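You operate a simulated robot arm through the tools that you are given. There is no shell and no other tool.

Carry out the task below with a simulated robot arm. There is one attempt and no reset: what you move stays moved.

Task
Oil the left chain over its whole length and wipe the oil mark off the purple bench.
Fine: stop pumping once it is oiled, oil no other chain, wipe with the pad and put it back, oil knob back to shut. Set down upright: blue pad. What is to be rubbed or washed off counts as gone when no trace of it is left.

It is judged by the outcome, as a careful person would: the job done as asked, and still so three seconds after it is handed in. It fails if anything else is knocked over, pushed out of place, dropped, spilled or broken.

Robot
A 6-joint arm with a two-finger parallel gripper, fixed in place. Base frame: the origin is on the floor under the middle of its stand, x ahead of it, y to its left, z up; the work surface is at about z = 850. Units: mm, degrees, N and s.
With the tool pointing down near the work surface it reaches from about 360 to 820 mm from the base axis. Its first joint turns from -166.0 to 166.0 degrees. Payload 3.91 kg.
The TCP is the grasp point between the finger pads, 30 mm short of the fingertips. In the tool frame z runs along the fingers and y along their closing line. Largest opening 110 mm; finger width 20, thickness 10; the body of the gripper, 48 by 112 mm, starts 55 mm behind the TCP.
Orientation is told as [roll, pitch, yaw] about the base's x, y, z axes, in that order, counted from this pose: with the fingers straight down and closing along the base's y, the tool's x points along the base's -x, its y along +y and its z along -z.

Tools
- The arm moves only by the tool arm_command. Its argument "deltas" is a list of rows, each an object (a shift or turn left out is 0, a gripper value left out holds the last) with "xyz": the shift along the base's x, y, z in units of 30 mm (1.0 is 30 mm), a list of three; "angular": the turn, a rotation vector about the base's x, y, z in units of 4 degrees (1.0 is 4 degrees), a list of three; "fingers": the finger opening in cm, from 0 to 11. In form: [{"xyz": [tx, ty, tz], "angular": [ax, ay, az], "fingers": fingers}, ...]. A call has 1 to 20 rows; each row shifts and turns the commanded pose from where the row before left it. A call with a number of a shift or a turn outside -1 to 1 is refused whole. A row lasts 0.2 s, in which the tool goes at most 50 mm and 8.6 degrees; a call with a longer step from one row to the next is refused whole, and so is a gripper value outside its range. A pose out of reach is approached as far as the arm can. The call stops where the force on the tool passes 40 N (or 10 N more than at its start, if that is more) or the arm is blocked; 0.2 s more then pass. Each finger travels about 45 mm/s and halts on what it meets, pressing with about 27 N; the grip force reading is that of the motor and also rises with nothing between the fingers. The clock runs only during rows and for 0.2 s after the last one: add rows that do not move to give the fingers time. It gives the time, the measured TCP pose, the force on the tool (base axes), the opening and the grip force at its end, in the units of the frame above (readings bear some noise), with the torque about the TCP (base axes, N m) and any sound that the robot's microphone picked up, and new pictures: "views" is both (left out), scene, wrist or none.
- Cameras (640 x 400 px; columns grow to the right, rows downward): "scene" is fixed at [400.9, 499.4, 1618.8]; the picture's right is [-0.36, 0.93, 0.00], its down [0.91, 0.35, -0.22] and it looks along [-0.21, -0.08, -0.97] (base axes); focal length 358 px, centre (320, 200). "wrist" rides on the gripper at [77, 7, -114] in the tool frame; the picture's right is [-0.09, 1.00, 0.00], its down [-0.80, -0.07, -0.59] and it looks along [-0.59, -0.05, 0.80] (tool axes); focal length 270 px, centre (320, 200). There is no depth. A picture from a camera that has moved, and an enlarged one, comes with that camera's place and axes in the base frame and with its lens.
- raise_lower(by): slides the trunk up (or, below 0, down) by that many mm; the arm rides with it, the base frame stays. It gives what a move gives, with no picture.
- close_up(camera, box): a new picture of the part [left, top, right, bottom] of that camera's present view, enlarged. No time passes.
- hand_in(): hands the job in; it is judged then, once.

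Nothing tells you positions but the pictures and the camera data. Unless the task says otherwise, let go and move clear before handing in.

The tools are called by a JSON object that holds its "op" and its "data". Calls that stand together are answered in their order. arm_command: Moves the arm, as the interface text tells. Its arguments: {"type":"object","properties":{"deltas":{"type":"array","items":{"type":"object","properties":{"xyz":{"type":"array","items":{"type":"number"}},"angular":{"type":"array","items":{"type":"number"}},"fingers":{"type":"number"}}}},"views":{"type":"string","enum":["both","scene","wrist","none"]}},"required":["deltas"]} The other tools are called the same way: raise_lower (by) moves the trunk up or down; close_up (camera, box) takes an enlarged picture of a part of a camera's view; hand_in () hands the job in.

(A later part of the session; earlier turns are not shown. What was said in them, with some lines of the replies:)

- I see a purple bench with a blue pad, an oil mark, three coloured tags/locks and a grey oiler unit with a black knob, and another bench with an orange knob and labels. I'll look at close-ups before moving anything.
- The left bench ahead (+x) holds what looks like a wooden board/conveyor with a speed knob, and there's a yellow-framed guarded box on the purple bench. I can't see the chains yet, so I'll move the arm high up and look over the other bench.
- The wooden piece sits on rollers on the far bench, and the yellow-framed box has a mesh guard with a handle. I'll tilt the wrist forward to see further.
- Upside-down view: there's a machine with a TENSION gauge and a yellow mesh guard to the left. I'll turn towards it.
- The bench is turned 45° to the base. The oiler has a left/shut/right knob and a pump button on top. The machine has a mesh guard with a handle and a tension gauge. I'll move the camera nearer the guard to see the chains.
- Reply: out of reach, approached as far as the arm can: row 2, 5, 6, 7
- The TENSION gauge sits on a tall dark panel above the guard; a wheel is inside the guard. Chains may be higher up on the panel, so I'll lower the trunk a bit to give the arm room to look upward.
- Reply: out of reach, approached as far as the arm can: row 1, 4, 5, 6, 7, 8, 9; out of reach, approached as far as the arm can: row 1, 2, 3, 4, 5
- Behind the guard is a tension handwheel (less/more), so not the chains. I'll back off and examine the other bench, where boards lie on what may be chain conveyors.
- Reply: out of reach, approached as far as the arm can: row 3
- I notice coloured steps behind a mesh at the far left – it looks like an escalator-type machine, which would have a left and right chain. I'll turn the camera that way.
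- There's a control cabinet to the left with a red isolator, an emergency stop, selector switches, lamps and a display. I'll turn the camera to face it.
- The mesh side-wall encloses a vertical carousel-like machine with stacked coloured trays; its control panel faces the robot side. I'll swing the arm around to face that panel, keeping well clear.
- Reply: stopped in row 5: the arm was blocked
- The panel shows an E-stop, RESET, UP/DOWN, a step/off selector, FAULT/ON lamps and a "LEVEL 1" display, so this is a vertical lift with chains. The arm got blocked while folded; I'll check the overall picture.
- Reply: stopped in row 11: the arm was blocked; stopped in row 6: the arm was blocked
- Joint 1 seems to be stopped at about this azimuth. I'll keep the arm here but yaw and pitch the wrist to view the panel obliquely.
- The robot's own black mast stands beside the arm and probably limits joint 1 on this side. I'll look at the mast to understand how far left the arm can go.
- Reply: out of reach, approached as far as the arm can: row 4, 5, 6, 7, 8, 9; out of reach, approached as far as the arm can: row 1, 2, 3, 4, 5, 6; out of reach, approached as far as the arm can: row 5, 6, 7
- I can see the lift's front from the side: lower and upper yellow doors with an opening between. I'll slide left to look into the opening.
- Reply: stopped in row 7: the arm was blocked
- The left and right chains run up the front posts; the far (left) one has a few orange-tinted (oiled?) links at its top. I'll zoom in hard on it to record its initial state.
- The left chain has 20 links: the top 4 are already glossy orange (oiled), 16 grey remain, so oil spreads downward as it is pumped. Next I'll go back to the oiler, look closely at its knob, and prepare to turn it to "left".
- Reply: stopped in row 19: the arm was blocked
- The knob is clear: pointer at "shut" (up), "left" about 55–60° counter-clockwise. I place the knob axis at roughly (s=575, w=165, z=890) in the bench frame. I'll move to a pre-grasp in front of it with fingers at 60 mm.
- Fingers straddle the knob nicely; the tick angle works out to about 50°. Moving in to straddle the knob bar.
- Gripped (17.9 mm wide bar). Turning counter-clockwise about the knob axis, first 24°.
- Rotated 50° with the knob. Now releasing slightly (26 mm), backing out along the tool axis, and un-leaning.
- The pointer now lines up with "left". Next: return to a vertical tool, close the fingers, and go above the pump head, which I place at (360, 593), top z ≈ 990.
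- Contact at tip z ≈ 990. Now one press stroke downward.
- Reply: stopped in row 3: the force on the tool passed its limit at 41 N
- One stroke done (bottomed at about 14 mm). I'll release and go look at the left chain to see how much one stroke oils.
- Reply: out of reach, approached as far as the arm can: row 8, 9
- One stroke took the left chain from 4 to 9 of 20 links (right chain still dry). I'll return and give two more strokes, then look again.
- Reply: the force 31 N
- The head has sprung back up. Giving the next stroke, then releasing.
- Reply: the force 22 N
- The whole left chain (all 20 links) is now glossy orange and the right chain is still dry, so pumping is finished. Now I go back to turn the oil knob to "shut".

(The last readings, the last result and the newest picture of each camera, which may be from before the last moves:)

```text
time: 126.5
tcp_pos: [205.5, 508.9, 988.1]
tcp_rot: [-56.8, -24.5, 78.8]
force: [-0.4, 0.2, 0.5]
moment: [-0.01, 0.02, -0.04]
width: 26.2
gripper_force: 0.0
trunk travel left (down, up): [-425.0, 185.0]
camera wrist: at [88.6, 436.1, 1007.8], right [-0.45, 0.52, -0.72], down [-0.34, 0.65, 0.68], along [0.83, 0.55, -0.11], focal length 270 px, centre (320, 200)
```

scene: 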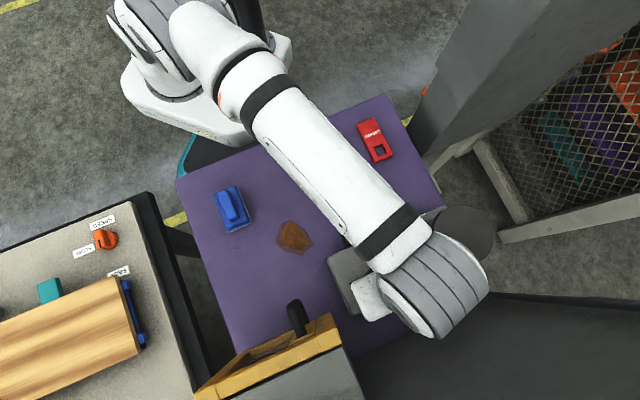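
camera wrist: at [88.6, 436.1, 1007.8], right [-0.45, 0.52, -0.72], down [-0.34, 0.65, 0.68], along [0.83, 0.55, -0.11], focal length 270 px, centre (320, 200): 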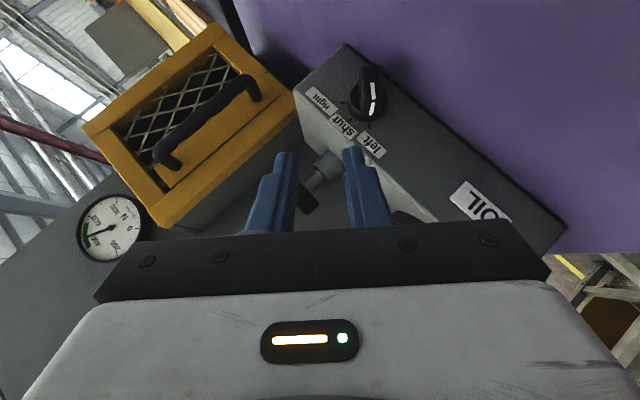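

{"op": "arm_command", "data": {"deltas": [{"xyz": [0.1, 0.1, -0.9], "fingers": 3.0}, {"xyz": [0.1, 0.1, -0.9]}, {"xyz": [0.51, 0.04, -0.325]}, {"xyz": [0.51, 0.04, -0.325]}], "views": "wrist"}}

```text
time: 127.5
tcp_pos: [241.2, 515.9, 914.1]
tcp_rot: [-56.9, -24.5, 78.8]
force: [0.4, -0.1, 0.5]
moment: [-0.01, 0.01, -0.02]
width: 30.4
gripper_force: 0.2
trunk travel left (down, up): [-425.0, 185.0]
camera wrist: at [125.5, 444.3, 934.2], right [-0.45, 0.52, -0.72], down [-0.34, 0.65, 0.68], along [0.83, 0.55, -0.11], focal length 270 px, centre (320, 200)
```

wrist: 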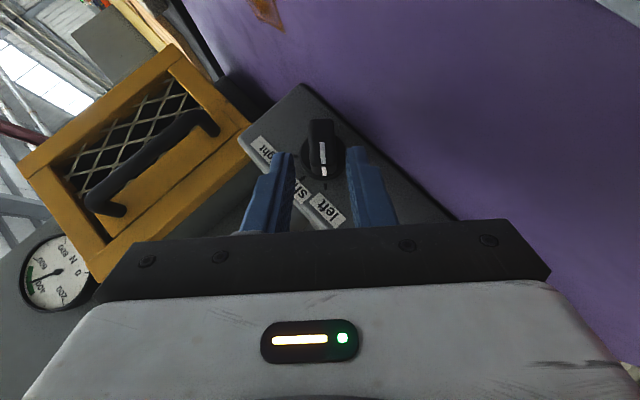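

{"op": "arm_command", "data": {"deltas": [{"xyz": [0.527, 0.055, -0.32]}, {"xyz": [0.527, 0.055, -0.32]}, {"xyz": [0, 0, 0]}], "views": "wrist"}}

```text
time: 128.2
tcp_pos: [271.0, 520.0, 895.5]
tcp_rot: [-56.9, -24.5, 78.9]
force: [-14.5, -8.4, 3.2]
moment: [0.09, -0.08, -0.24]
width: 29.8
gripper_force: 0.1
trunk travel left (down, up): [-425.0, 185.0]
camera wrist: at [155.3, 448.0, 915.4], right [-0.45, 0.52, -0.72], down [-0.34, 0.65, 0.68], along [0.83, 0.55, -0.11], focal length 270 px, centre (320, 200)
```

wrist: 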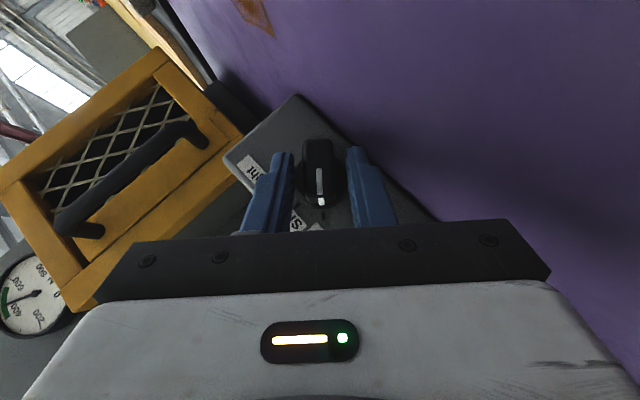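

{"op": "arm_command", "data": {"deltas": [{"xyz": [-0.09, -0.02, 0.045]}, {"fingers": 0}, {"xyz": [0, 0, 0]}, {"xyz": [0, 0, 0]}], "views": "wrist"}}

```text
time: 129.2
tcp_pos: [270.9, 520.3, 897.5]
tcp_rot: [-56.8, -24.6, 78.6]
force: [6.9, 1.4, 1.4]
moment: [0.68, -0.78, -0.22]
width: 17.8
gripper_force: 45.1
trunk travel left (down, up): [-425.0, 185.0]
camera wrist: at [154.7, 448.3, 916.6], right [-0.45, 0.52, -0.72], down [-0.34, 0.65, 0.68], along [0.83, 0.55, -0.11], focal length 270 px, centre (320, 200)
```

wrist: 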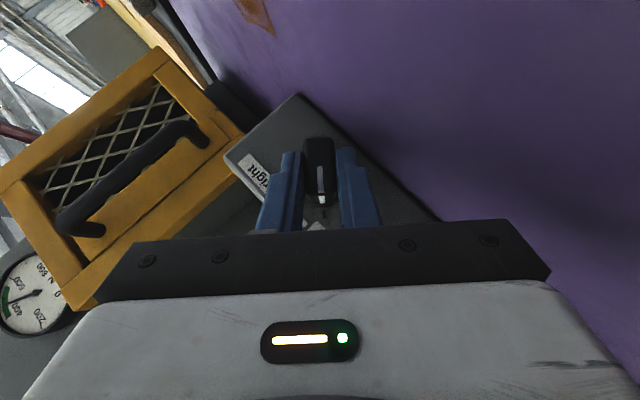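

{"op": "arm_command", "data": {"deltas": [{"xyz": [0.017, -0.0166, 0.0265], "angular": [0.7, 0.714, 0]}, {"xyz": [0.0183, -0.0179, 0.0247], "angular": [0.7, 0.714, 0]}, {"xyz": [0.0195, -0.019, 0.0229], "angular": [0.7, 0.714, 0]}, {"xyz": [0.0206, -0.0201, 0.0209], "angular": [0.7, 0.714, 0]}, {"xyz": [0.0216, -0.0211, 0.0189], "angular": [0.7, 0.714, 0]}, {"xyz": [0.0225, -0.0219, 0.0167], "angular": [0.7, 0.714, 0]}], "views": "none"}}

{"op": "arm_command", "data": {"deltas": [{"xyz": [0.0233, -0.0227, 0.0145], "angular": [0.7, 0.714, 0]}, {"xyz": [0.024, -0.0234, 0.0122], "angular": [0.7, 0.714, 0]}, {"xyz": [0.0245, -0.0239, 0.0098], "angular": [0.7, 0.714, 0]}, {"xyz": [0.0249, -0.0243, 0.0074], "angular": [0.7, 0.714, 0]}, {"xyz": [0.0252, -0.0246, 0.0049], "angular": [0.7, 0.714, 0]}, {"xyz": [0.0254, -0.0248, 0.0025], "angular": [0.7, 0.714, 0]}, {"xyz": [0.0127, -0.0124, 0.0003], "angular": [0.35, 0.357, 0]}], "views": "wrist"}}

```text
time: 130.7
tcp_pos: [274.4, 517.5, 901.7]
tcp_rot: [-32.1, -35.5, 66.1]
force: [9.2, 11.6, 10.2]
moment: [0.78, -0.85, -0.26]
width: 17.9
gripper_force: 44.6
trunk travel left (down, up): [-425.0, 185.0]
```

```text
time: 132.2
tcp_pos: [278.0, 511.1, 901.7]
tcp_rot: [0.6, -40.5, 45.6]
force: [10.8, 14.7, 13.4]
moment: [0.63, -0.59, -0.83]
width: 17.9
gripper_force: 45.1
trunk travel left (down, up): [-425.0, 185.0]
camera wrist: at [182.2, 420.7, 939.4], right [-0.67, 0.74, 0.06], down [0.21, 0.11, 0.97], along [0.71, 0.66, -0.23], focal length 270 px, centre (320, 200)
```

wrist: 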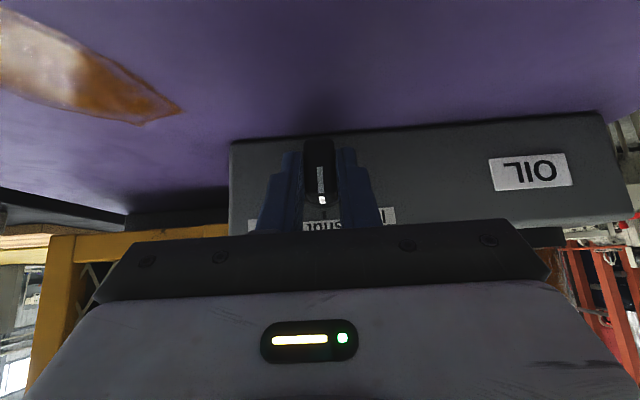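

{"op": "arm_command", "data": {"deltas": [{"fingers": 5}, {"xyz": [0, 0, 0]}, {"xyz": [-0.3, -0.3, 0.5]}, {"xyz": [-0.3, -0.3, 0.5]}, {"xyz": [-0.3, -0.3, 0.5]}, {"xyz": [-0.3, -0.3, 0.5]}, {"xyz": [-0.3, -0.3, 0.5]}, {"xyz": [-0.3, -0.3, 0.5]}], "views": "both"}}

```text
time: 134.1
tcp_pos: [223.9, 456.6, 991.9]
tcp_rot: [0.3, -40.4, 45.8]
force: [0.7, -0.1, 0.7]
moment: [0.0, 0.01, 0.0]
width: 50.0
gripper_force: 0.0
trunk travel left (down, up): [-425.0, 185.0]
camera wrist: at [127.6, 366.1, 1029.8], right [-0.67, 0.74, 0.06], down [0.21, 0.11, 0.97], along [0.71, 0.67, -0.23], focal length 270 px, centre (320, 200)
```

scene: 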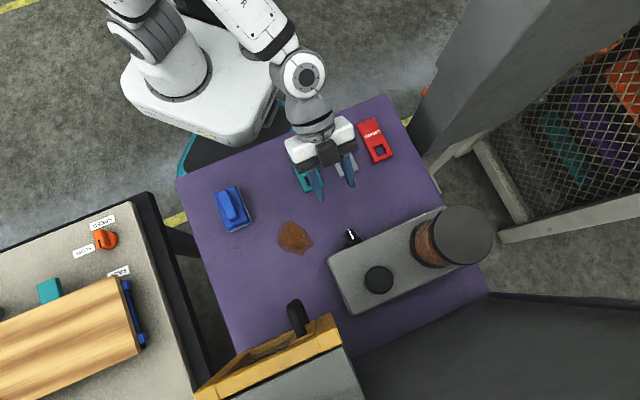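
wrist: 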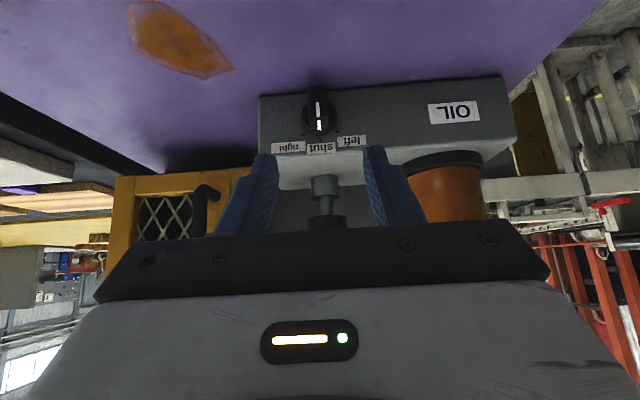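

{"op": "close_up", "data": {"camera": "wrist", "box": [265, 75, 385, 160]}}

{"op": "close_up", "data": {"camera": "scene", "box": [200, 170, 330, 270]}}

```text
4.71 times, centred on (325, 118) of wrist
camera zoom: at [127.6, 366.1, 1029.8], right [-0.67, 0.74, 0.06], down [0.21, 0.11, 0.97], along [0.71, 0.67, -0.23], focal length 1272 px, centre (296, 588)
```

zoom: 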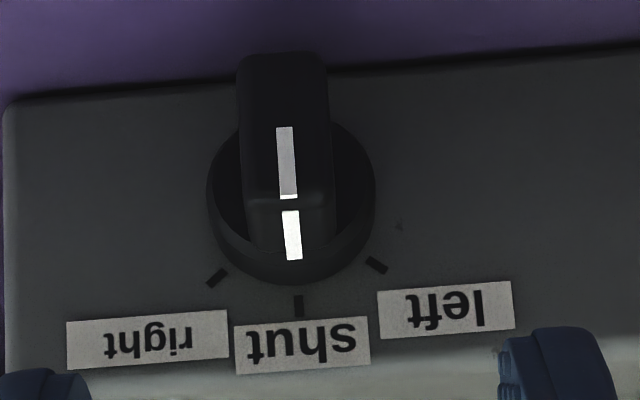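

```text
4.00 times, centred on (265, 220) of scene
camera zoom: at [400.9, 499.4, 1618.8], right [-0.36, 0.93, 0.0], down [0.91, 0.35, -0.22], along [-0.21, -0.08, -0.97], focal length 1432 px, centre (540, 120)
```

zoom: 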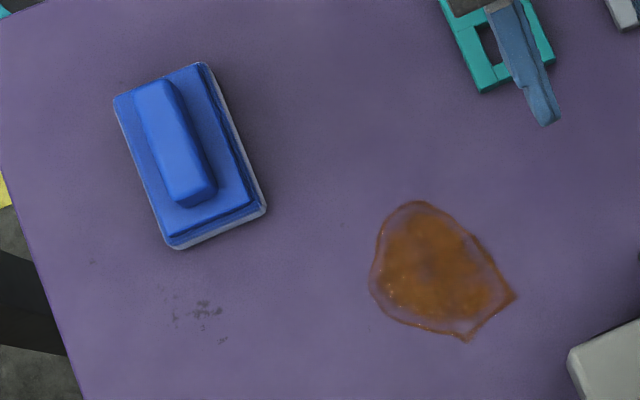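

Knob is exactly back at "shut". Now the wiping: the blue pad (handle along the bench's depth axis) is at about (322, 266); I'll go above it with a vertical tool.

{"op": "arm_command", "data": {"deltas": [{"angular": [-0.716, 0.698, 0], "xyz": [0.327, -0.635, 0], "fingers": 6}, {"angular": [-0.716, 0.698, 0], "xyz": [0.327, -0.635, 0]}, {"angular": [-0.716, 0.698, 0], "xyz": [0.327, -0.635, 0]}, {"angular": [-0.716, 0.698, 0], "xyz": [0.327, -0.635, 0]}, {"angular": [-0.716, 0.698, 0], "xyz": [0.327, -0.635, 0]}, {"angular": [-0.716, 0.698, 0], "xyz": [0.327, -0.635, 0]}, {"angular": [-0.716, 0.698, 0], "xyz": [0.327, -0.635, 0]}, {"angular": [-0.716, 0.698, 0], "xyz": [0.327, -0.635, 0]}, {"angular": [-0.716, 0.698, 0], "xyz": [0.327, -0.635, 0]}, {"angular": [-0.716, 0.698, 0], "xyz": [0.327, -0.635, 0]}, {"xyz": [0, 0, 0]}], "views": "both"}}

```text
time: 136.4
tcp_pos: [321.8, 265.8, 991.6]
tcp_rot: [0.5, -0.5, 45.9]
force: [-0.5, -0.2, 1.1]
moment: [0.01, 0.03, 0.01]
width: 60.0
gripper_force: 0.1
trunk travel left (down, up): [-425.0, 185.0]
camera wrist: at [264.2, 214.1, 1106.5], right [-0.65, 0.76, 0.01], down [0.61, 0.52, 0.6], along [0.45, 0.4, -0.8], focal length 270 px, centre (320, 200)
```

scene: 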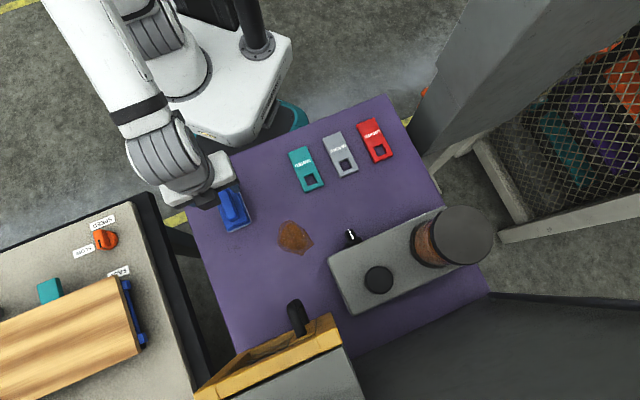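
wrist: 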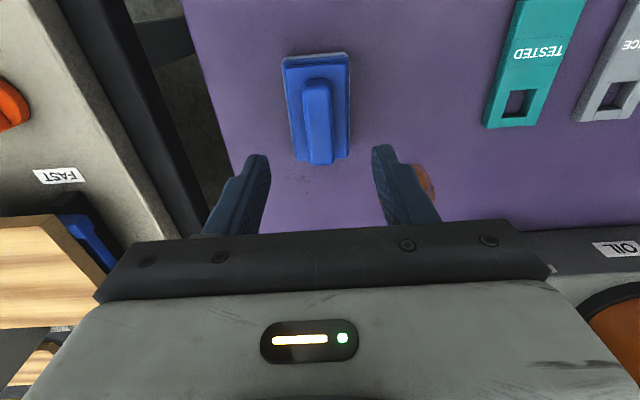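

{"op": "close_up", "data": {"camera": "wrist", "box": [260, 40, 380, 180]}}

```text
2.86 times, centred on (320, 110) of wrist
camera zoom: at [264.2, 214.1, 1106.5], right [-0.65, 0.76, 0.01], down [0.61, 0.52, 0.6], along [0.45, 0.4, -0.8], focal length 772 px, centre (320, 457)
```

zoom: 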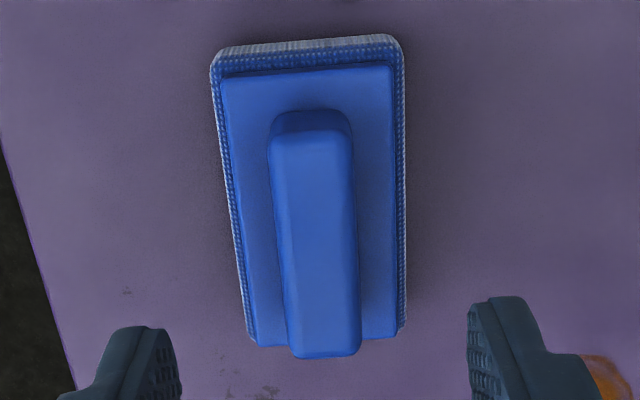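

{"op": "arm_command", "data": {"deltas": [{"xyz": [0, 0, -0.85]}, {"xyz": [0, 0, -0.85]}, {"xyz": [0, 0, -0.6]}, {"xyz": [0, 0, -0.2]}], "views": "wrist"}}

```text
time: 137.4
tcp_pos: [322.0, 268.0, 915.0]
tcp_rot: [0.6, -0.5, 45.8]
force: [-0.7, 0.2, -0.9]
moment: [0.01, 0.03, 0.01]
width: 59.8
gripper_force: 0.0
trunk travel left (down, up): [-425.0, 185.0]
camera wrist: at [263.7, 215.8, 1029.3], right [-0.65, 0.76, 0.01], down [0.61, 0.52, 0.6], along [0.45, 0.4, -0.8], focal length 270 px, centre (320, 200)
```

wrist: 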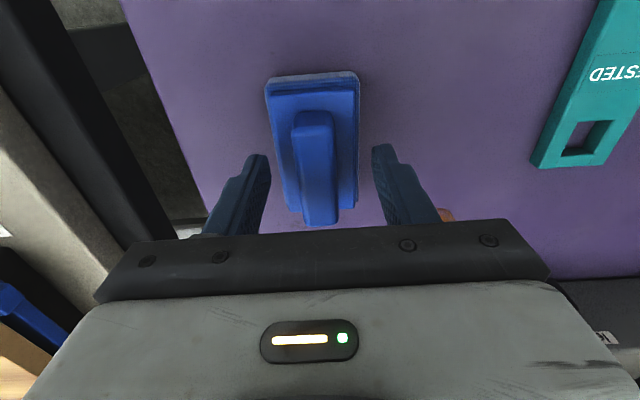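

{"op": "arm_command", "data": {"deltas": [{"fingers": 0}, {"xyz": [0, 0, 0]}, {"xyz": [0, 0, 0]}, {"xyz": [0, 0, 0]}], "views": "both"}}

```text
time: 138.4
tcp_pos: [322.1, 266.9, 916.5]
tcp_rot: [0.5, -0.4, 45.8]
force: [0.0, 0.0, 0.9]
moment: [-0.07, -0.06, -0.01]
width: 21.1
gripper_force: 26.7
trunk travel left (down, up): [-425.0, 185.0]
camera wrist: at [263.7, 215.8, 1029.6], right [-0.65, 0.76, 0.01], down [0.61, 0.52, 0.6], along [0.45, 0.4, -0.8], focal length 270 px, centre (320, 200)
```

scene: 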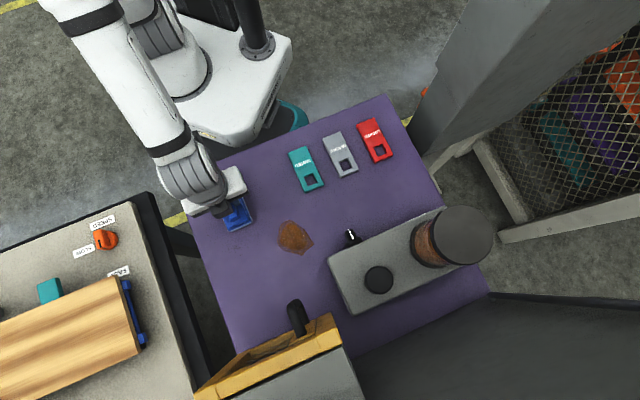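
wrist: 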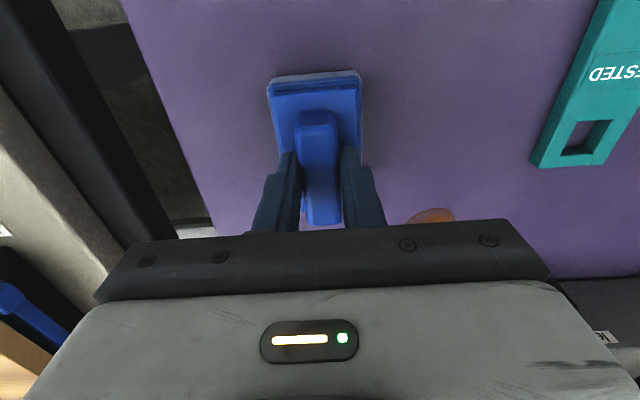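

Pad gripped (21 mm handle) at TCP (322, 267, 916). Lifting it and carrying it to the near edge of the oil mark.

{"op": "arm_command", "data": {"deltas": [{"xyz": [0, 0, 0.5]}, {"xyz": [0, 0, 0.5]}, {"xyz": [-0.15, 0.72, 0]}, {"xyz": [-0.15, 0.72, 0]}, {"xyz": [-0.15, 0.72, 0]}, {"xyz": [-0.15, 0.72, 0]}, {"xyz": [0, 0, 0]}], "views": "both"}}

```text
time: 140.1
tcp_pos: [303.1, 354.2, 946.4]
tcp_rot: [0.5, -0.5, 45.7]
force: [-0.8, 0.2, -1.1]
moment: [-0.02, 0.01, -0.02]
width: 21.3
gripper_force: 26.5
trunk travel left (down, up): [-425.0, 185.0]
camera wrist: at [245.1, 301.9, 1060.8], right [-0.65, 0.76, 0.01], down [0.61, 0.52, 0.6], along [0.45, 0.4, -0.8], focal length 270 px, centre (320, 200)
```

scene: 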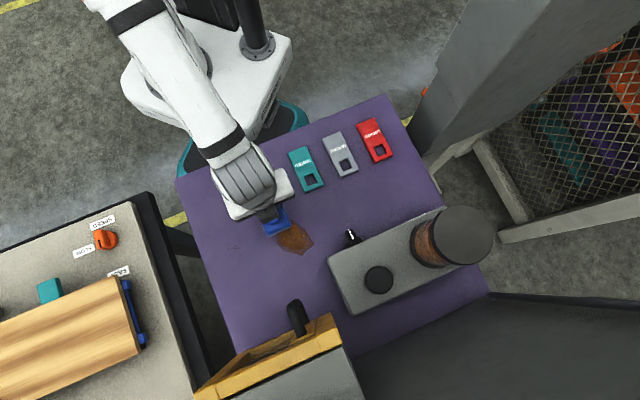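
wrist: 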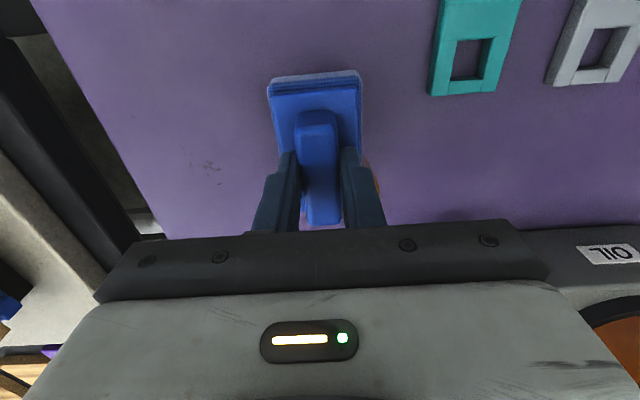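

{"op": "arm_command", "data": {"deltas": [{"xyz": [0, 0, -0.5]}, {"xyz": [0, 0, -0.4]}, {"xyz": [0, 0, -0.15]}, {"xyz": [0, 0, 0]}], "views": "none"}}

```text
time: 141.1
tcp_pos: [303.6, 353.2, 914.8]
tcp_rot: [0.6, -0.6, 45.9]
force: [-1.0, 0.9, 9.3]
moment: [-0.4, 0.12, -0.04]
width: 21.1
gripper_force: 27.3
trunk travel left (down, up): [-425.0, 185.0]
```

Pad is down with about 9 N. Wiping the first lane forward and back.

{"op": "arm_command", "data": {"deltas": [{"xyz": [0.45, 0.45, 0]}, {"xyz": [0.45, 0.45, 0]}, {"xyz": [0.45, 0.45, 0]}, {"xyz": [0.45, 0.45, 0]}, {"xyz": [-0.45, -0.45, 0]}, {"xyz": [-0.45, -0.45, 0]}, {"xyz": [-0.45, -0.45, 0]}, {"xyz": [-0.45, -0.45, 0]}], "views": "both"}}

```text
time: 142.8
tcp_pos: [304.5, 353.2, 915.1]
tcp_rot: [0.5, -0.5, 45.7]
force: [0.5, -0.2, 13.3]
moment: [-0.26, -0.21, 0.02]
width: 21.4
gripper_force: 26.6
trunk travel left (down, up): [-425.0, 185.0]
camera wrist: at [245.6, 301.9, 1029.2], right [-0.65, 0.76, 0.01], down [0.61, 0.52, 0.6], along [0.45, 0.4, -0.8], focal length 270 px, centre (320, 200)
```

scene: 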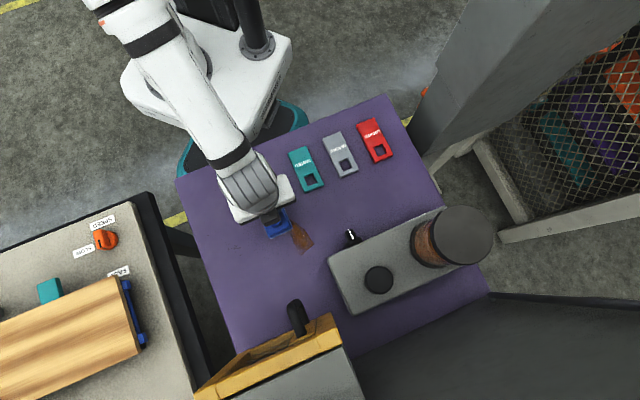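
wrist: 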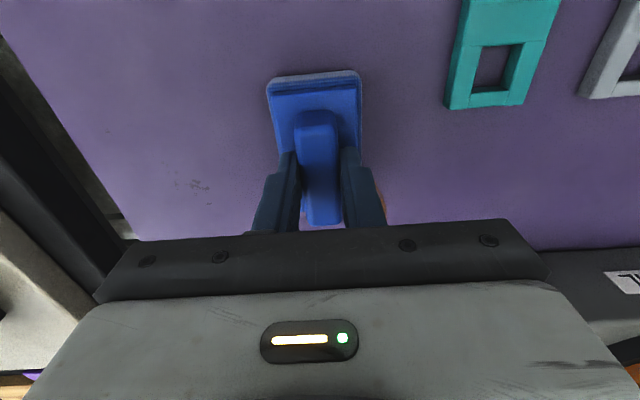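

{"op": "arm_command", "data": {"deltas": [{"xyz": [-0.5, 0.5, 0]}, {"xyz": [0.45, 0.45, 0]}, {"xyz": [0.45, 0.45, 0]}, {"xyz": [0.45, 0.45, 0]}, {"xyz": [0.45, 0.45, 0]}, {"xyz": [-0.45, -0.45, 0]}, {"xyz": [-0.45, -0.45, 0]}, {"xyz": [-0.45, -0.45, 0]}, {"xyz": [-0.45, -0.45, 0]}, {"xyz": [-0.5, 0.5, 0]}, {"xyz": [0.45, 0.45, 0]}, {"xyz": [0.45, 0.45, 0]}, {"xyz": [0.45, 0.45, 0]}, {"xyz": [0.45, 0.45, 0]}, {"xyz": [-0.45, -0.45, 0]}, {"xyz": [-0.45, -0.45, 0]}, {"xyz": [-0.45, -0.45, 0]}, {"xyz": [-0.45, -0.45, 0]}], "views": "both"}}

```text
time: 146.7
tcp_pos: [273.2, 382.8, 915.2]
tcp_rot: [0.5, -0.4, 45.6]
force: [0.3, -0.2, 12.9]
moment: [0.22, -0.48, 0.05]
width: 21.4
gripper_force: 27.3
trunk travel left (down, up): [-425.0, 185.0]
camera wrist: at [214.9, 330.8, 1029.1], right [-0.65, 0.76, 0.01], down [0.61, 0.52, 0.6], along [0.45, 0.4, -0.8], focal length 270 px, centre (320, 200)
```

scene: 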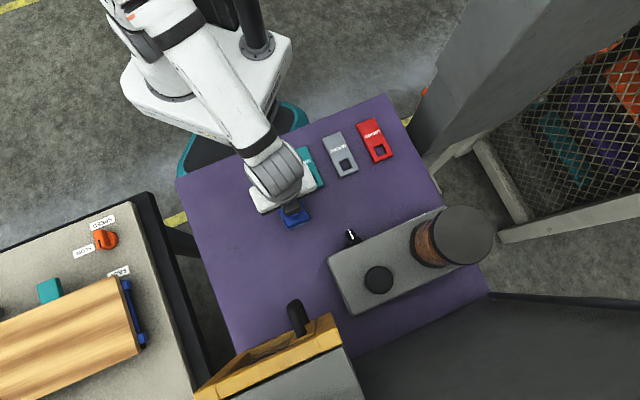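
wrist: 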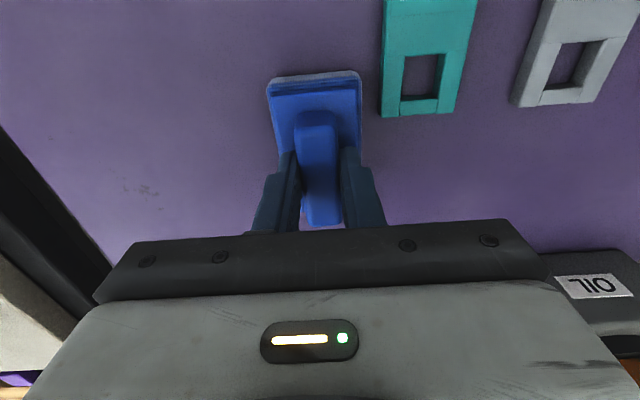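

{"op": "close_up", "data": {"camera": "scene", "box": [220, 190, 360, 290]}}

```text
4.00 times, centred on (290, 240) of scene
camera zoom: at [400.9, 499.4, 1618.8], right [-0.36, 0.93, 0.0], down [0.91, 0.35, -0.22], along [-0.21, -0.08, -0.97], focal length 1432 px, centre (440, 40)
```

zoom: 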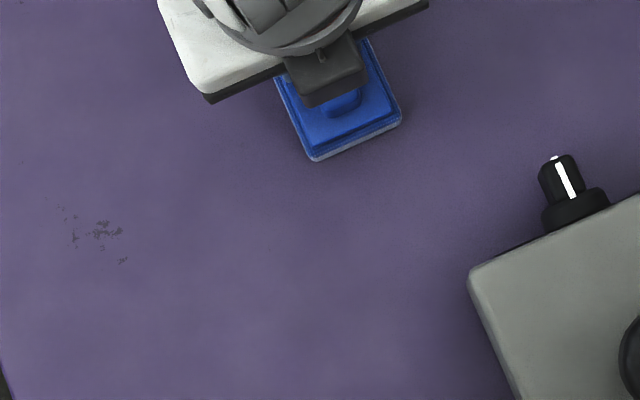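

The mark looks gone; I'll make one more pass back over the lanes to leave no trace, then lift and check.

{"op": "arm_command", "data": {"deltas": [{"xyz": [0.25, -0.25, 0]}, {"xyz": [0.45, 0.45, 0]}, {"xyz": [0.45, 0.45, 0]}, {"xyz": [0.45, 0.45, 0]}, {"xyz": [0.45, 0.45, 0]}, {"xyz": [0.5, -0.5, 0]}, {"xyz": [-0.45, -0.45, 0]}, {"xyz": [-0.45, -0.45, 0]}, {"xyz": [-0.45, -0.45, 0]}, {"xyz": [-0.45, -0.45, 0]}, {"xyz": [0.5, -0.5, 0]}, {"xyz": [0.45, 0.45, 0]}, {"xyz": [0.45, 0.45, 0]}, {"xyz": [0.45, 0.45, 0]}, {"xyz": [0.45, 0.45, 0]}, {"xyz": [-0.45, -0.45, 0]}, {"xyz": [-0.45, -0.45, 0]}, {"xyz": [-0.45, -0.45, 0]}, {"xyz": [-0.45, -0.45, 0]}, {"xyz": [0, 0, 0]}], "views": "none"}}

{"op": "arm_command", "data": {"deltas": [{"xyz": [0, 0, 0.5]}, {"xyz": [0, 0, 0.6]}, {"xyz": [0.15, -0.72, 0]}, {"xyz": [0.15, -0.72, 0]}, {"xyz": [0, 0, 0]}], "views": "both"}}

```text
time: 150.8
tcp_pos: [312.5, 344.5, 915.9]
tcp_rot: [0.5, -0.4, 45.7]
force: [-0.7, 0.1, -0.6]
moment: [-0.01, 0.01, -0.01]
width: 21.2
gripper_force: 27.2
trunk travel left (down, up): [-425.0, 185.0]
```

```text
time: 152.1
tcp_pos: [319.9, 303.1, 948.7]
tcp_rot: [0.6, -0.3, 45.7]
force: [-0.3, 0.1, -0.3]
moment: [-0.01, 0.0, -0.02]
width: 21.3
gripper_force: 26.6
trunk travel left (down, up): [-425.0, 185.0]
camera wrist: at [262.0, 251.4, 1063.0], right [-0.65, 0.76, 0.01], down [0.61, 0.52, 0.6], along [0.45, 0.4, -0.8], focal length 270 px, centre (320, 200)
```

scene: 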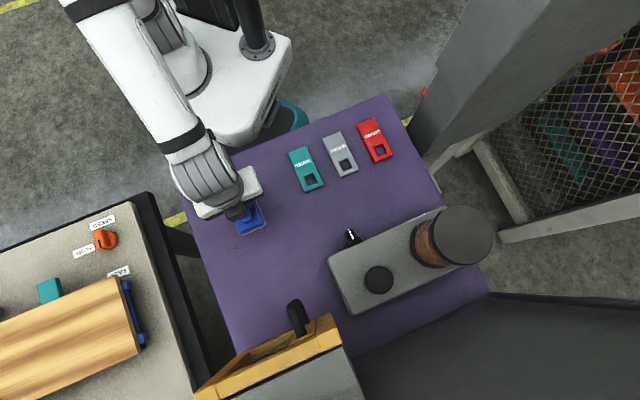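
wrist: 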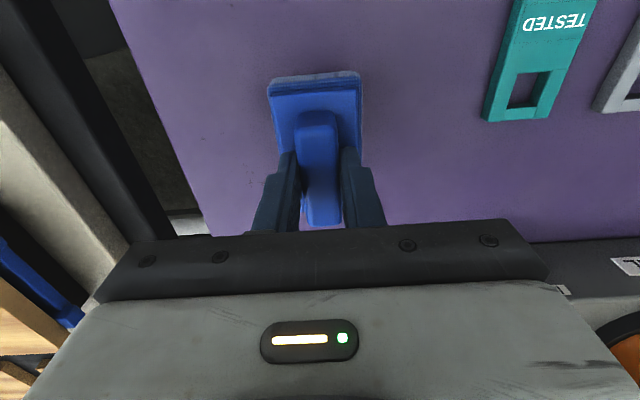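

{"op": "close_up", "data": {"camera": "scene", "box": [240, 190, 360, 280]}}

{"op": "close_up", "data": {"camera": "scene", "box": [265, 210, 325, 260]}}

```text
4.44 times, centred on (300, 235) of scene
camera zoom: at [400.9, 499.4, 1618.8], right [-0.36, 0.93, 0.0], down [0.91, 0.35, -0.22], along [-0.21, -0.08, -0.97], focal length 1592 px, centre (409, 44)
```

zoom: 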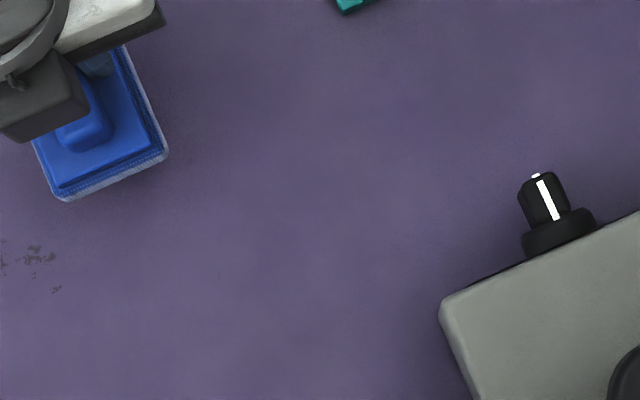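

```text
8.00 times, centred on (295, 235) of scene
camera zoom: at [400.9, 499.4, 1618.8], right [-0.36, 0.93, 0.0], down [0.91, 0.35, -0.22], along [-0.21, -0.08, -0.97], focal length 2865 px, centre (520, -80)
```

zoom: 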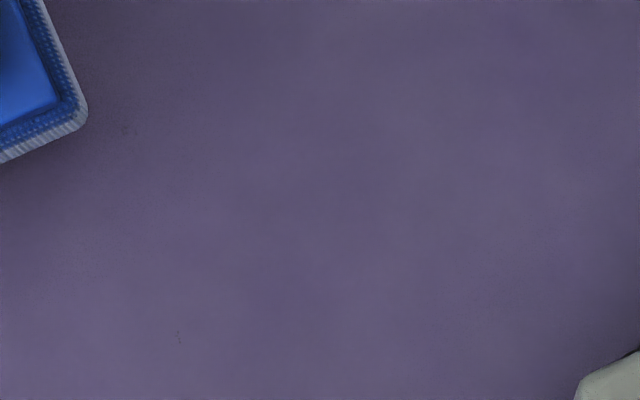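

Bench is clean with no trace. Now returning the pad to its original spot (322, 267).

{"op": "arm_command", "data": {"deltas": [{"xyz": [0.037, -0.6, 0]}, {"xyz": [0.037, -0.6, 0]}, {"xyz": [0, 0, 0]}], "views": "none"}}

```text
time: 152.8
tcp_pos: [321.9, 267.4, 947.7]
tcp_rot: [0.5, -0.4, 45.7]
force: [0.7, 0.0, -0.5]
moment: [0.0, 0.01, -0.01]
width: 21.2
gripper_force: 26.8
trunk travel left (down, up): [-425.0, 185.0]
```

{"op": "arm_command", "data": {"deltas": [{"xyz": [0, 0, -0.5]}, {"xyz": [0, 0, -0.4]}, {"xyz": [0, 0, -0.1]}, {"xyz": [0, 0, -0.05]}, {"xyz": [0, 0, 0]}], "views": "scene"}}

```text
time: 154.1
tcp_pos: [323.1, 267.3, 915.8]
tcp_rot: [0.5, -0.4, 45.7]
force: [-0.4, 0.2, -1.0]
moment: [0.03, 0.03, 0.02]
width: 21.1
gripper_force: 26.8
trunk travel left (down, up): [-425.0, 185.0]
```

scene: 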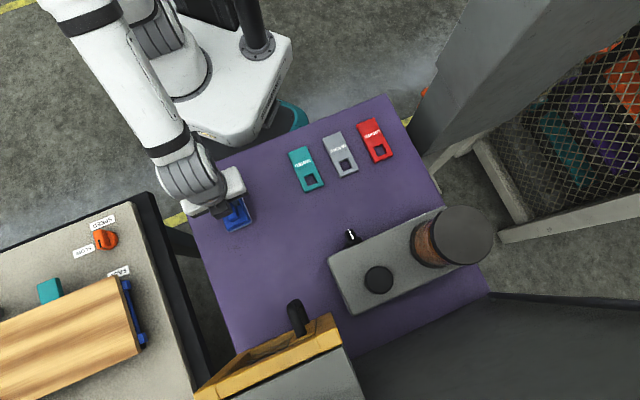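

{"op": "arm_command", "data": {"deltas": [{"xyz": [0, 0, -0.04]}, {"xyz": [0, 0, -0.04]}, {"xyz": [0, 0, 0]}], "views": "wrist"}}

```text
time: 154.8
tcp_pos: [321.5, 266.4, 913.6]
tcp_rot: [0.4, -0.5, 45.8]
force: [-0.1, 2.9, 12.9]
moment: [-0.34, -0.04, 0.05]
width: 21.2
gripper_force: 27.2
trunk travel left (down, up): [-425.0, 185.0]
camera wrist: at [264.1, 214.7, 1028.7], right [-0.65, 0.76, 0.01], down [0.61, 0.52, 0.6], along [0.45, 0.4, -0.8], focal length 270 px, centre (320, 200)
```

wrist: 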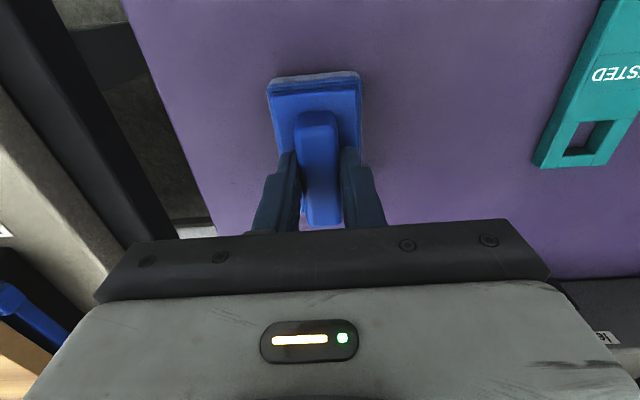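

{"op": "arm_command", "data": {"deltas": [{"xyz": [0, 0, 0.04]}, {"fingers": 5}, {"xyz": [0, 0, 0]}, {"xyz": [0, 0, 0]}, {"xyz": [0, 0, 0.5]}, {"xyz": [0, 0, 1]}, {"xyz": [0, 0, 1]}, {"xyz": [0, 0, 1]}, {"xyz": [0, 0, 1]}], "views": "both"}}

```text
time: 156.8
tcp_pos: [323.2, 269.0, 1049.7]
tcp_rot: [0.5, -0.4, 45.7]
force: [0.2, -0.1, -0.3]
moment: [-0.02, 0.01, 0.0]
width: 50.1
gripper_force: 0.1
trunk travel left (down, up): [-425.0, 185.0]
camera wrist: at [264.7, 216.4, 1163.1], right [-0.65, 0.76, 0.01], down [0.61, 0.52, 0.6], along [0.45, 0.4, -0.8], focal length 270 px, centre (320, 200)
```

scene: 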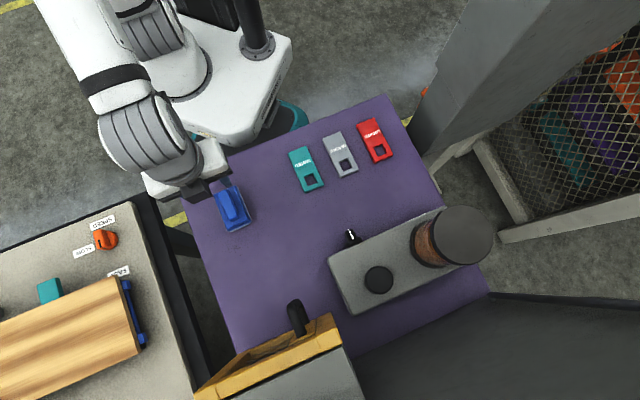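
wrist: 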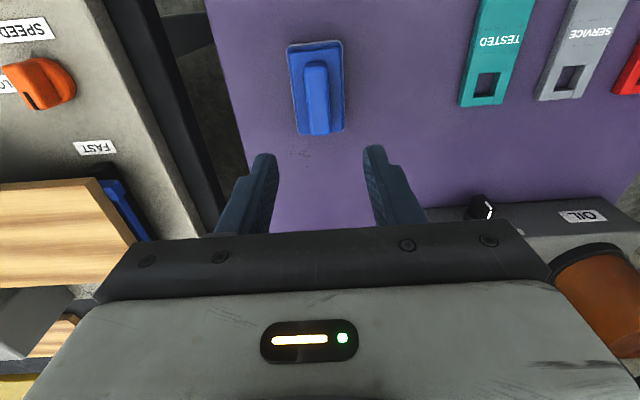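

{"op": "arm_command", "data": {"deltas": [{"xyz": [-0.3, -0.3, 1]}, {"xyz": [-0.2, -0.2, 1]}, {"xyz": [-0.2, -0.2, 1]}, {"xyz": [0, 0, 0.5]}], "views": "scene"}}

{"op": "close_up", "data": {"camera": "scene", "box": [200, 170, 330, 270]}}

{"op": "close_up", "data": {"camera": "scene", "box": [250, 120, 500, 300]}}

```text
time: 157.8
tcp_pos: [301.9, 246.3, 1155.3]
tcp_rot: [0.5, -0.4, 45.9]
force: [0.1, -0.5, -0.4]
moment: [-0.04, -0.01, -0.03]
width: 49.9
gripper_force: 0.0
trunk travel left (down, up): [-425.0, 185.0]
```

scene: 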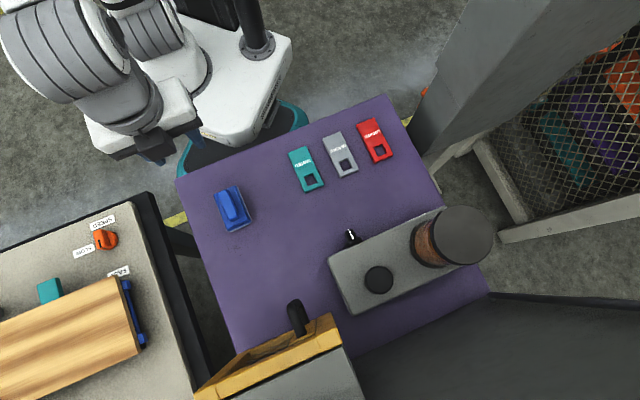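

```text
4.00 times, centred on (265, 220) of scene
camera zoom: at [400.9, 499.4, 1618.8], right [-0.36, 0.93, 0.0], down [0.91, 0.35, -0.22], along [-0.21, -0.08, -0.97], focal length 1432 px, centre (540, 120)
```

zoom: 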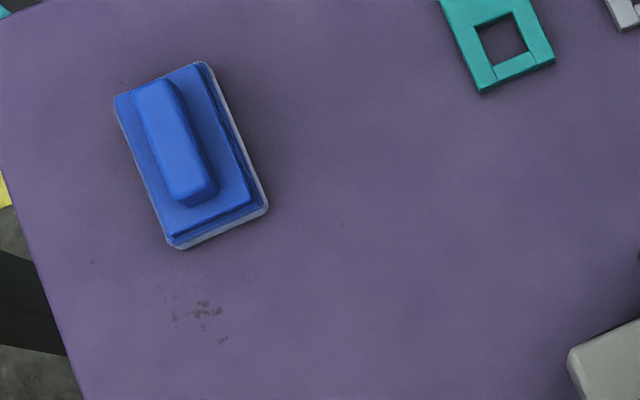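

```text
2.22 times, centred on (375, 210) of scene
camera zoom: at [400.9, 499.4, 1618.8], right [-0.36, 0.93, 0.0], down [0.91, 0.35, -0.22], along [-0.21, -0.08, -0.97], focal length 796 px, centre (198, 178)
```

zoom: 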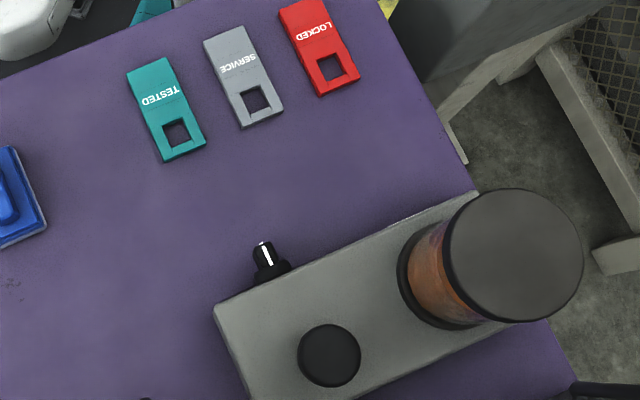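

Pad, tags, knob and bench all look right. Before handing in I'll take one last close look at the chains to be sure the left one is oiled to its last link and the right one is dry.

{"op": "arm_command", "data": {"deltas": [{"xyz": [-0.727, 0.633, 0.13], "angular": [0, 0, 1], "fingers": 0}, {"xyz": [-0.727, 0.633, 0.13], "angular": [0, 0, 1]}, {"xyz": [-0.727, 0.633, 0.13], "angular": [0, 0, 1]}, {"xyz": [-0.727, 0.633, 0.13]}, {"xyz": [-0.727, 0.633, 0.13]}, {"xyz": [-0.727, 0.633, 0.13]}, {"xyz": [-0.727, 0.633, 0.13]}, {"xyz": [-0.727, 0.633, 0.13]}, {"xyz": [-0.727, 0.633, 0.13]}, {"xyz": [-0.727, 0.633, 0.13]}, {"xyz": [-0.727, 0.633, 0.13]}], "views": "none"}}

{"op": "arm_command", "data": {"deltas": [{"xyz": [-0.4, 0, 0.05], "angular": [0.534, 0.845, 0]}, {"xyz": [-0.4, 0, 0.05], "angular": [0.534, 0.845, 0]}, {"xyz": [-0.4, 0, 0.05], "angular": [0.534, 0.845, 0]}, {"xyz": [-0.4, 0, 0.05], "angular": [0.534, 0.845, 0]}, {"xyz": [-0.4, 0, 0.05], "angular": [0.534, 0.845, 0]}, {"xyz": [-0.4, 0, 0.05], "angular": [0.534, 0.845, 0]}, {"xyz": [-0.4, 0, 0.05], "angular": [0.534, 0.845, 0]}, {"xyz": [-0.4, 0, 0.05], "angular": [0.534, 0.845, 0]}, {"xyz": [-0.4, 0, 0.05], "angular": [0.534, 0.845, 0]}, {"xyz": [-0.4, 0, 0.05], "angular": [0.534, 0.845, 0]}, {"xyz": [-0.4, 0, 0.05], "angular": [0.534, 0.845, 0]}, {"xyz": [-0.4, 0, 0.05], "angular": [0.534, 0.845, 0]}, {"xyz": [-0.4, 0.27, 0.05], "angular": [0.534, 0.845, 0]}, {"xyz": [-0.4, 0.27, 0.05], "angular": [0.534, 0.845, 0]}, {"xyz": [-0.4, 0.27, 0.05], "angular": [0.534, 0.845, 0]}, {"xyz": [-0.4, 0.27, 0.05], "angular": [0.534, 0.845, 0]}, {"xyz": [-0.4, 0.27, 0.05], "angular": [0.534, 0.845, 0]}, {"xyz": [-0.4, 0.27, 0.05], "angular": [0.534, 0.845, 0]}], "views": "wrist"}}

```text
time: 160.2
tcp_pos: [61.3, 455.1, 1198.3]
tcp_rot: [0.6, -0.4, 57.7]
force: [-0.3, 0.2, 0.0]
moment: [-0.01, 0.04, -0.01]
width: 0.1
gripper_force: 26.8
trunk travel left (down, up): [-425.0, 185.0]
```

```text
time: 164.1
tcp_pos: [-153.7, 502.8, 1225.0]
tcp_rot: [72.6, -0.2, 57.3]
force: [-0.1, 0.4, 0.5]
moment: [-0.02, -0.01, -0.01]
width: 0.2
gripper_force: 26.9
trunk travel left (down, up): [-425.0, 185.0]
camera wrist: at [-104.7, 379.8, 1264.9], right [-0.21, 0.23, 0.95], down [0.93, 0.36, 0.11], along [-0.31, 0.91, -0.29], focal length 270 px, centre (320, 200)
```

wrist: 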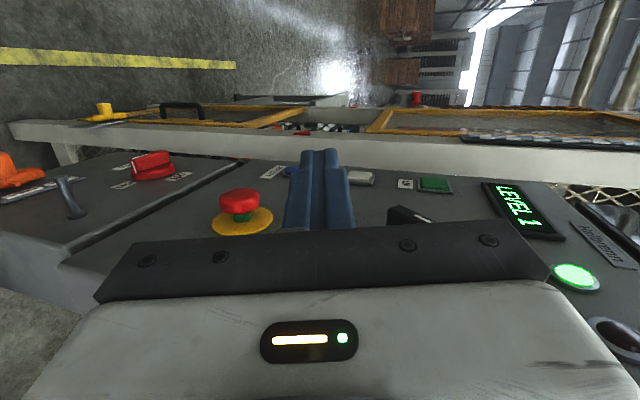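

{"op": "close_up", "data": {"camera": "wrist", "box": [436, 98, 486, 122]}}

{"op": "close_up", "data": {"camera": "wrist", "box": [440, 92, 610, 160]}}

```text
12.80 times, centred on (461, 110) of wrist
camera zoom: at [-104.7, 379.8, 1264.9], right [-0.21, 0.23, 0.95], down [0.93, 0.36, 0.11], along [-0.31, 0.91, -0.29], focal length 3460 px, centre (-1485, 1352)
```

zoom: 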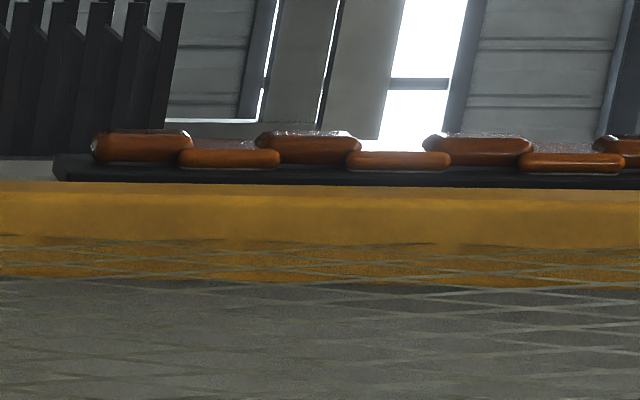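

```text
3.76 times, centred on (525, 126) of wrist
camera zoom: at [-104.7, 379.8, 1264.9], right [-0.21, 0.23, 0.95], down [0.93, 0.36, 0.11], along [-0.31, 0.91, -0.29], focal length 1018 px, centre (-452, 479)
```

zoom: 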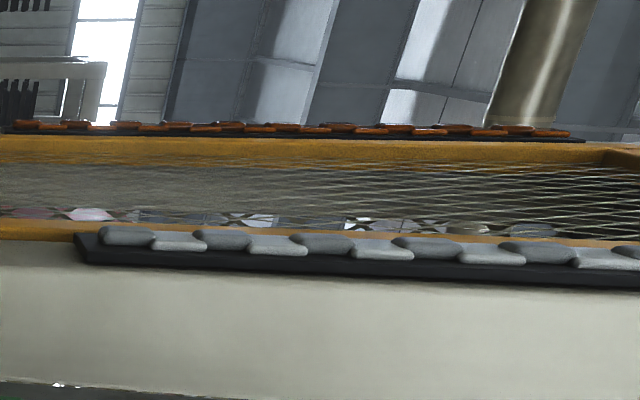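

The left chain is glossy with oil down to its last link, the right chain is dry, and the knob is at shut. The pad is back in place, the bench is clean, and the gripper is empty and clear of everything. I'm handing in.

{"op": "hand_in", "data": {}}

```text
The job is handed in.
```

The left chain is oiled along all 20 links and the oil mark is gone from the purple bench, with no trace in the close-up. I've handed the job in.

- **Oiling:** With the oil knob on "left", three pump strokes took the chain from 4 oiled links to all 20. I stopped pumping there. The part of the right chain I could see stayed dry.
- **Knob:** It is back on "shut", lined up with its mark.
- **Wiping:** I wiped the mark with the blue pad, going over it twice. The dark scuffs still on the bench were there at the start.
- **Pad:** It is back upright in its original spot.

Nothing I could see was knocked over or pushed out of place, and the gripper is empty and clear.
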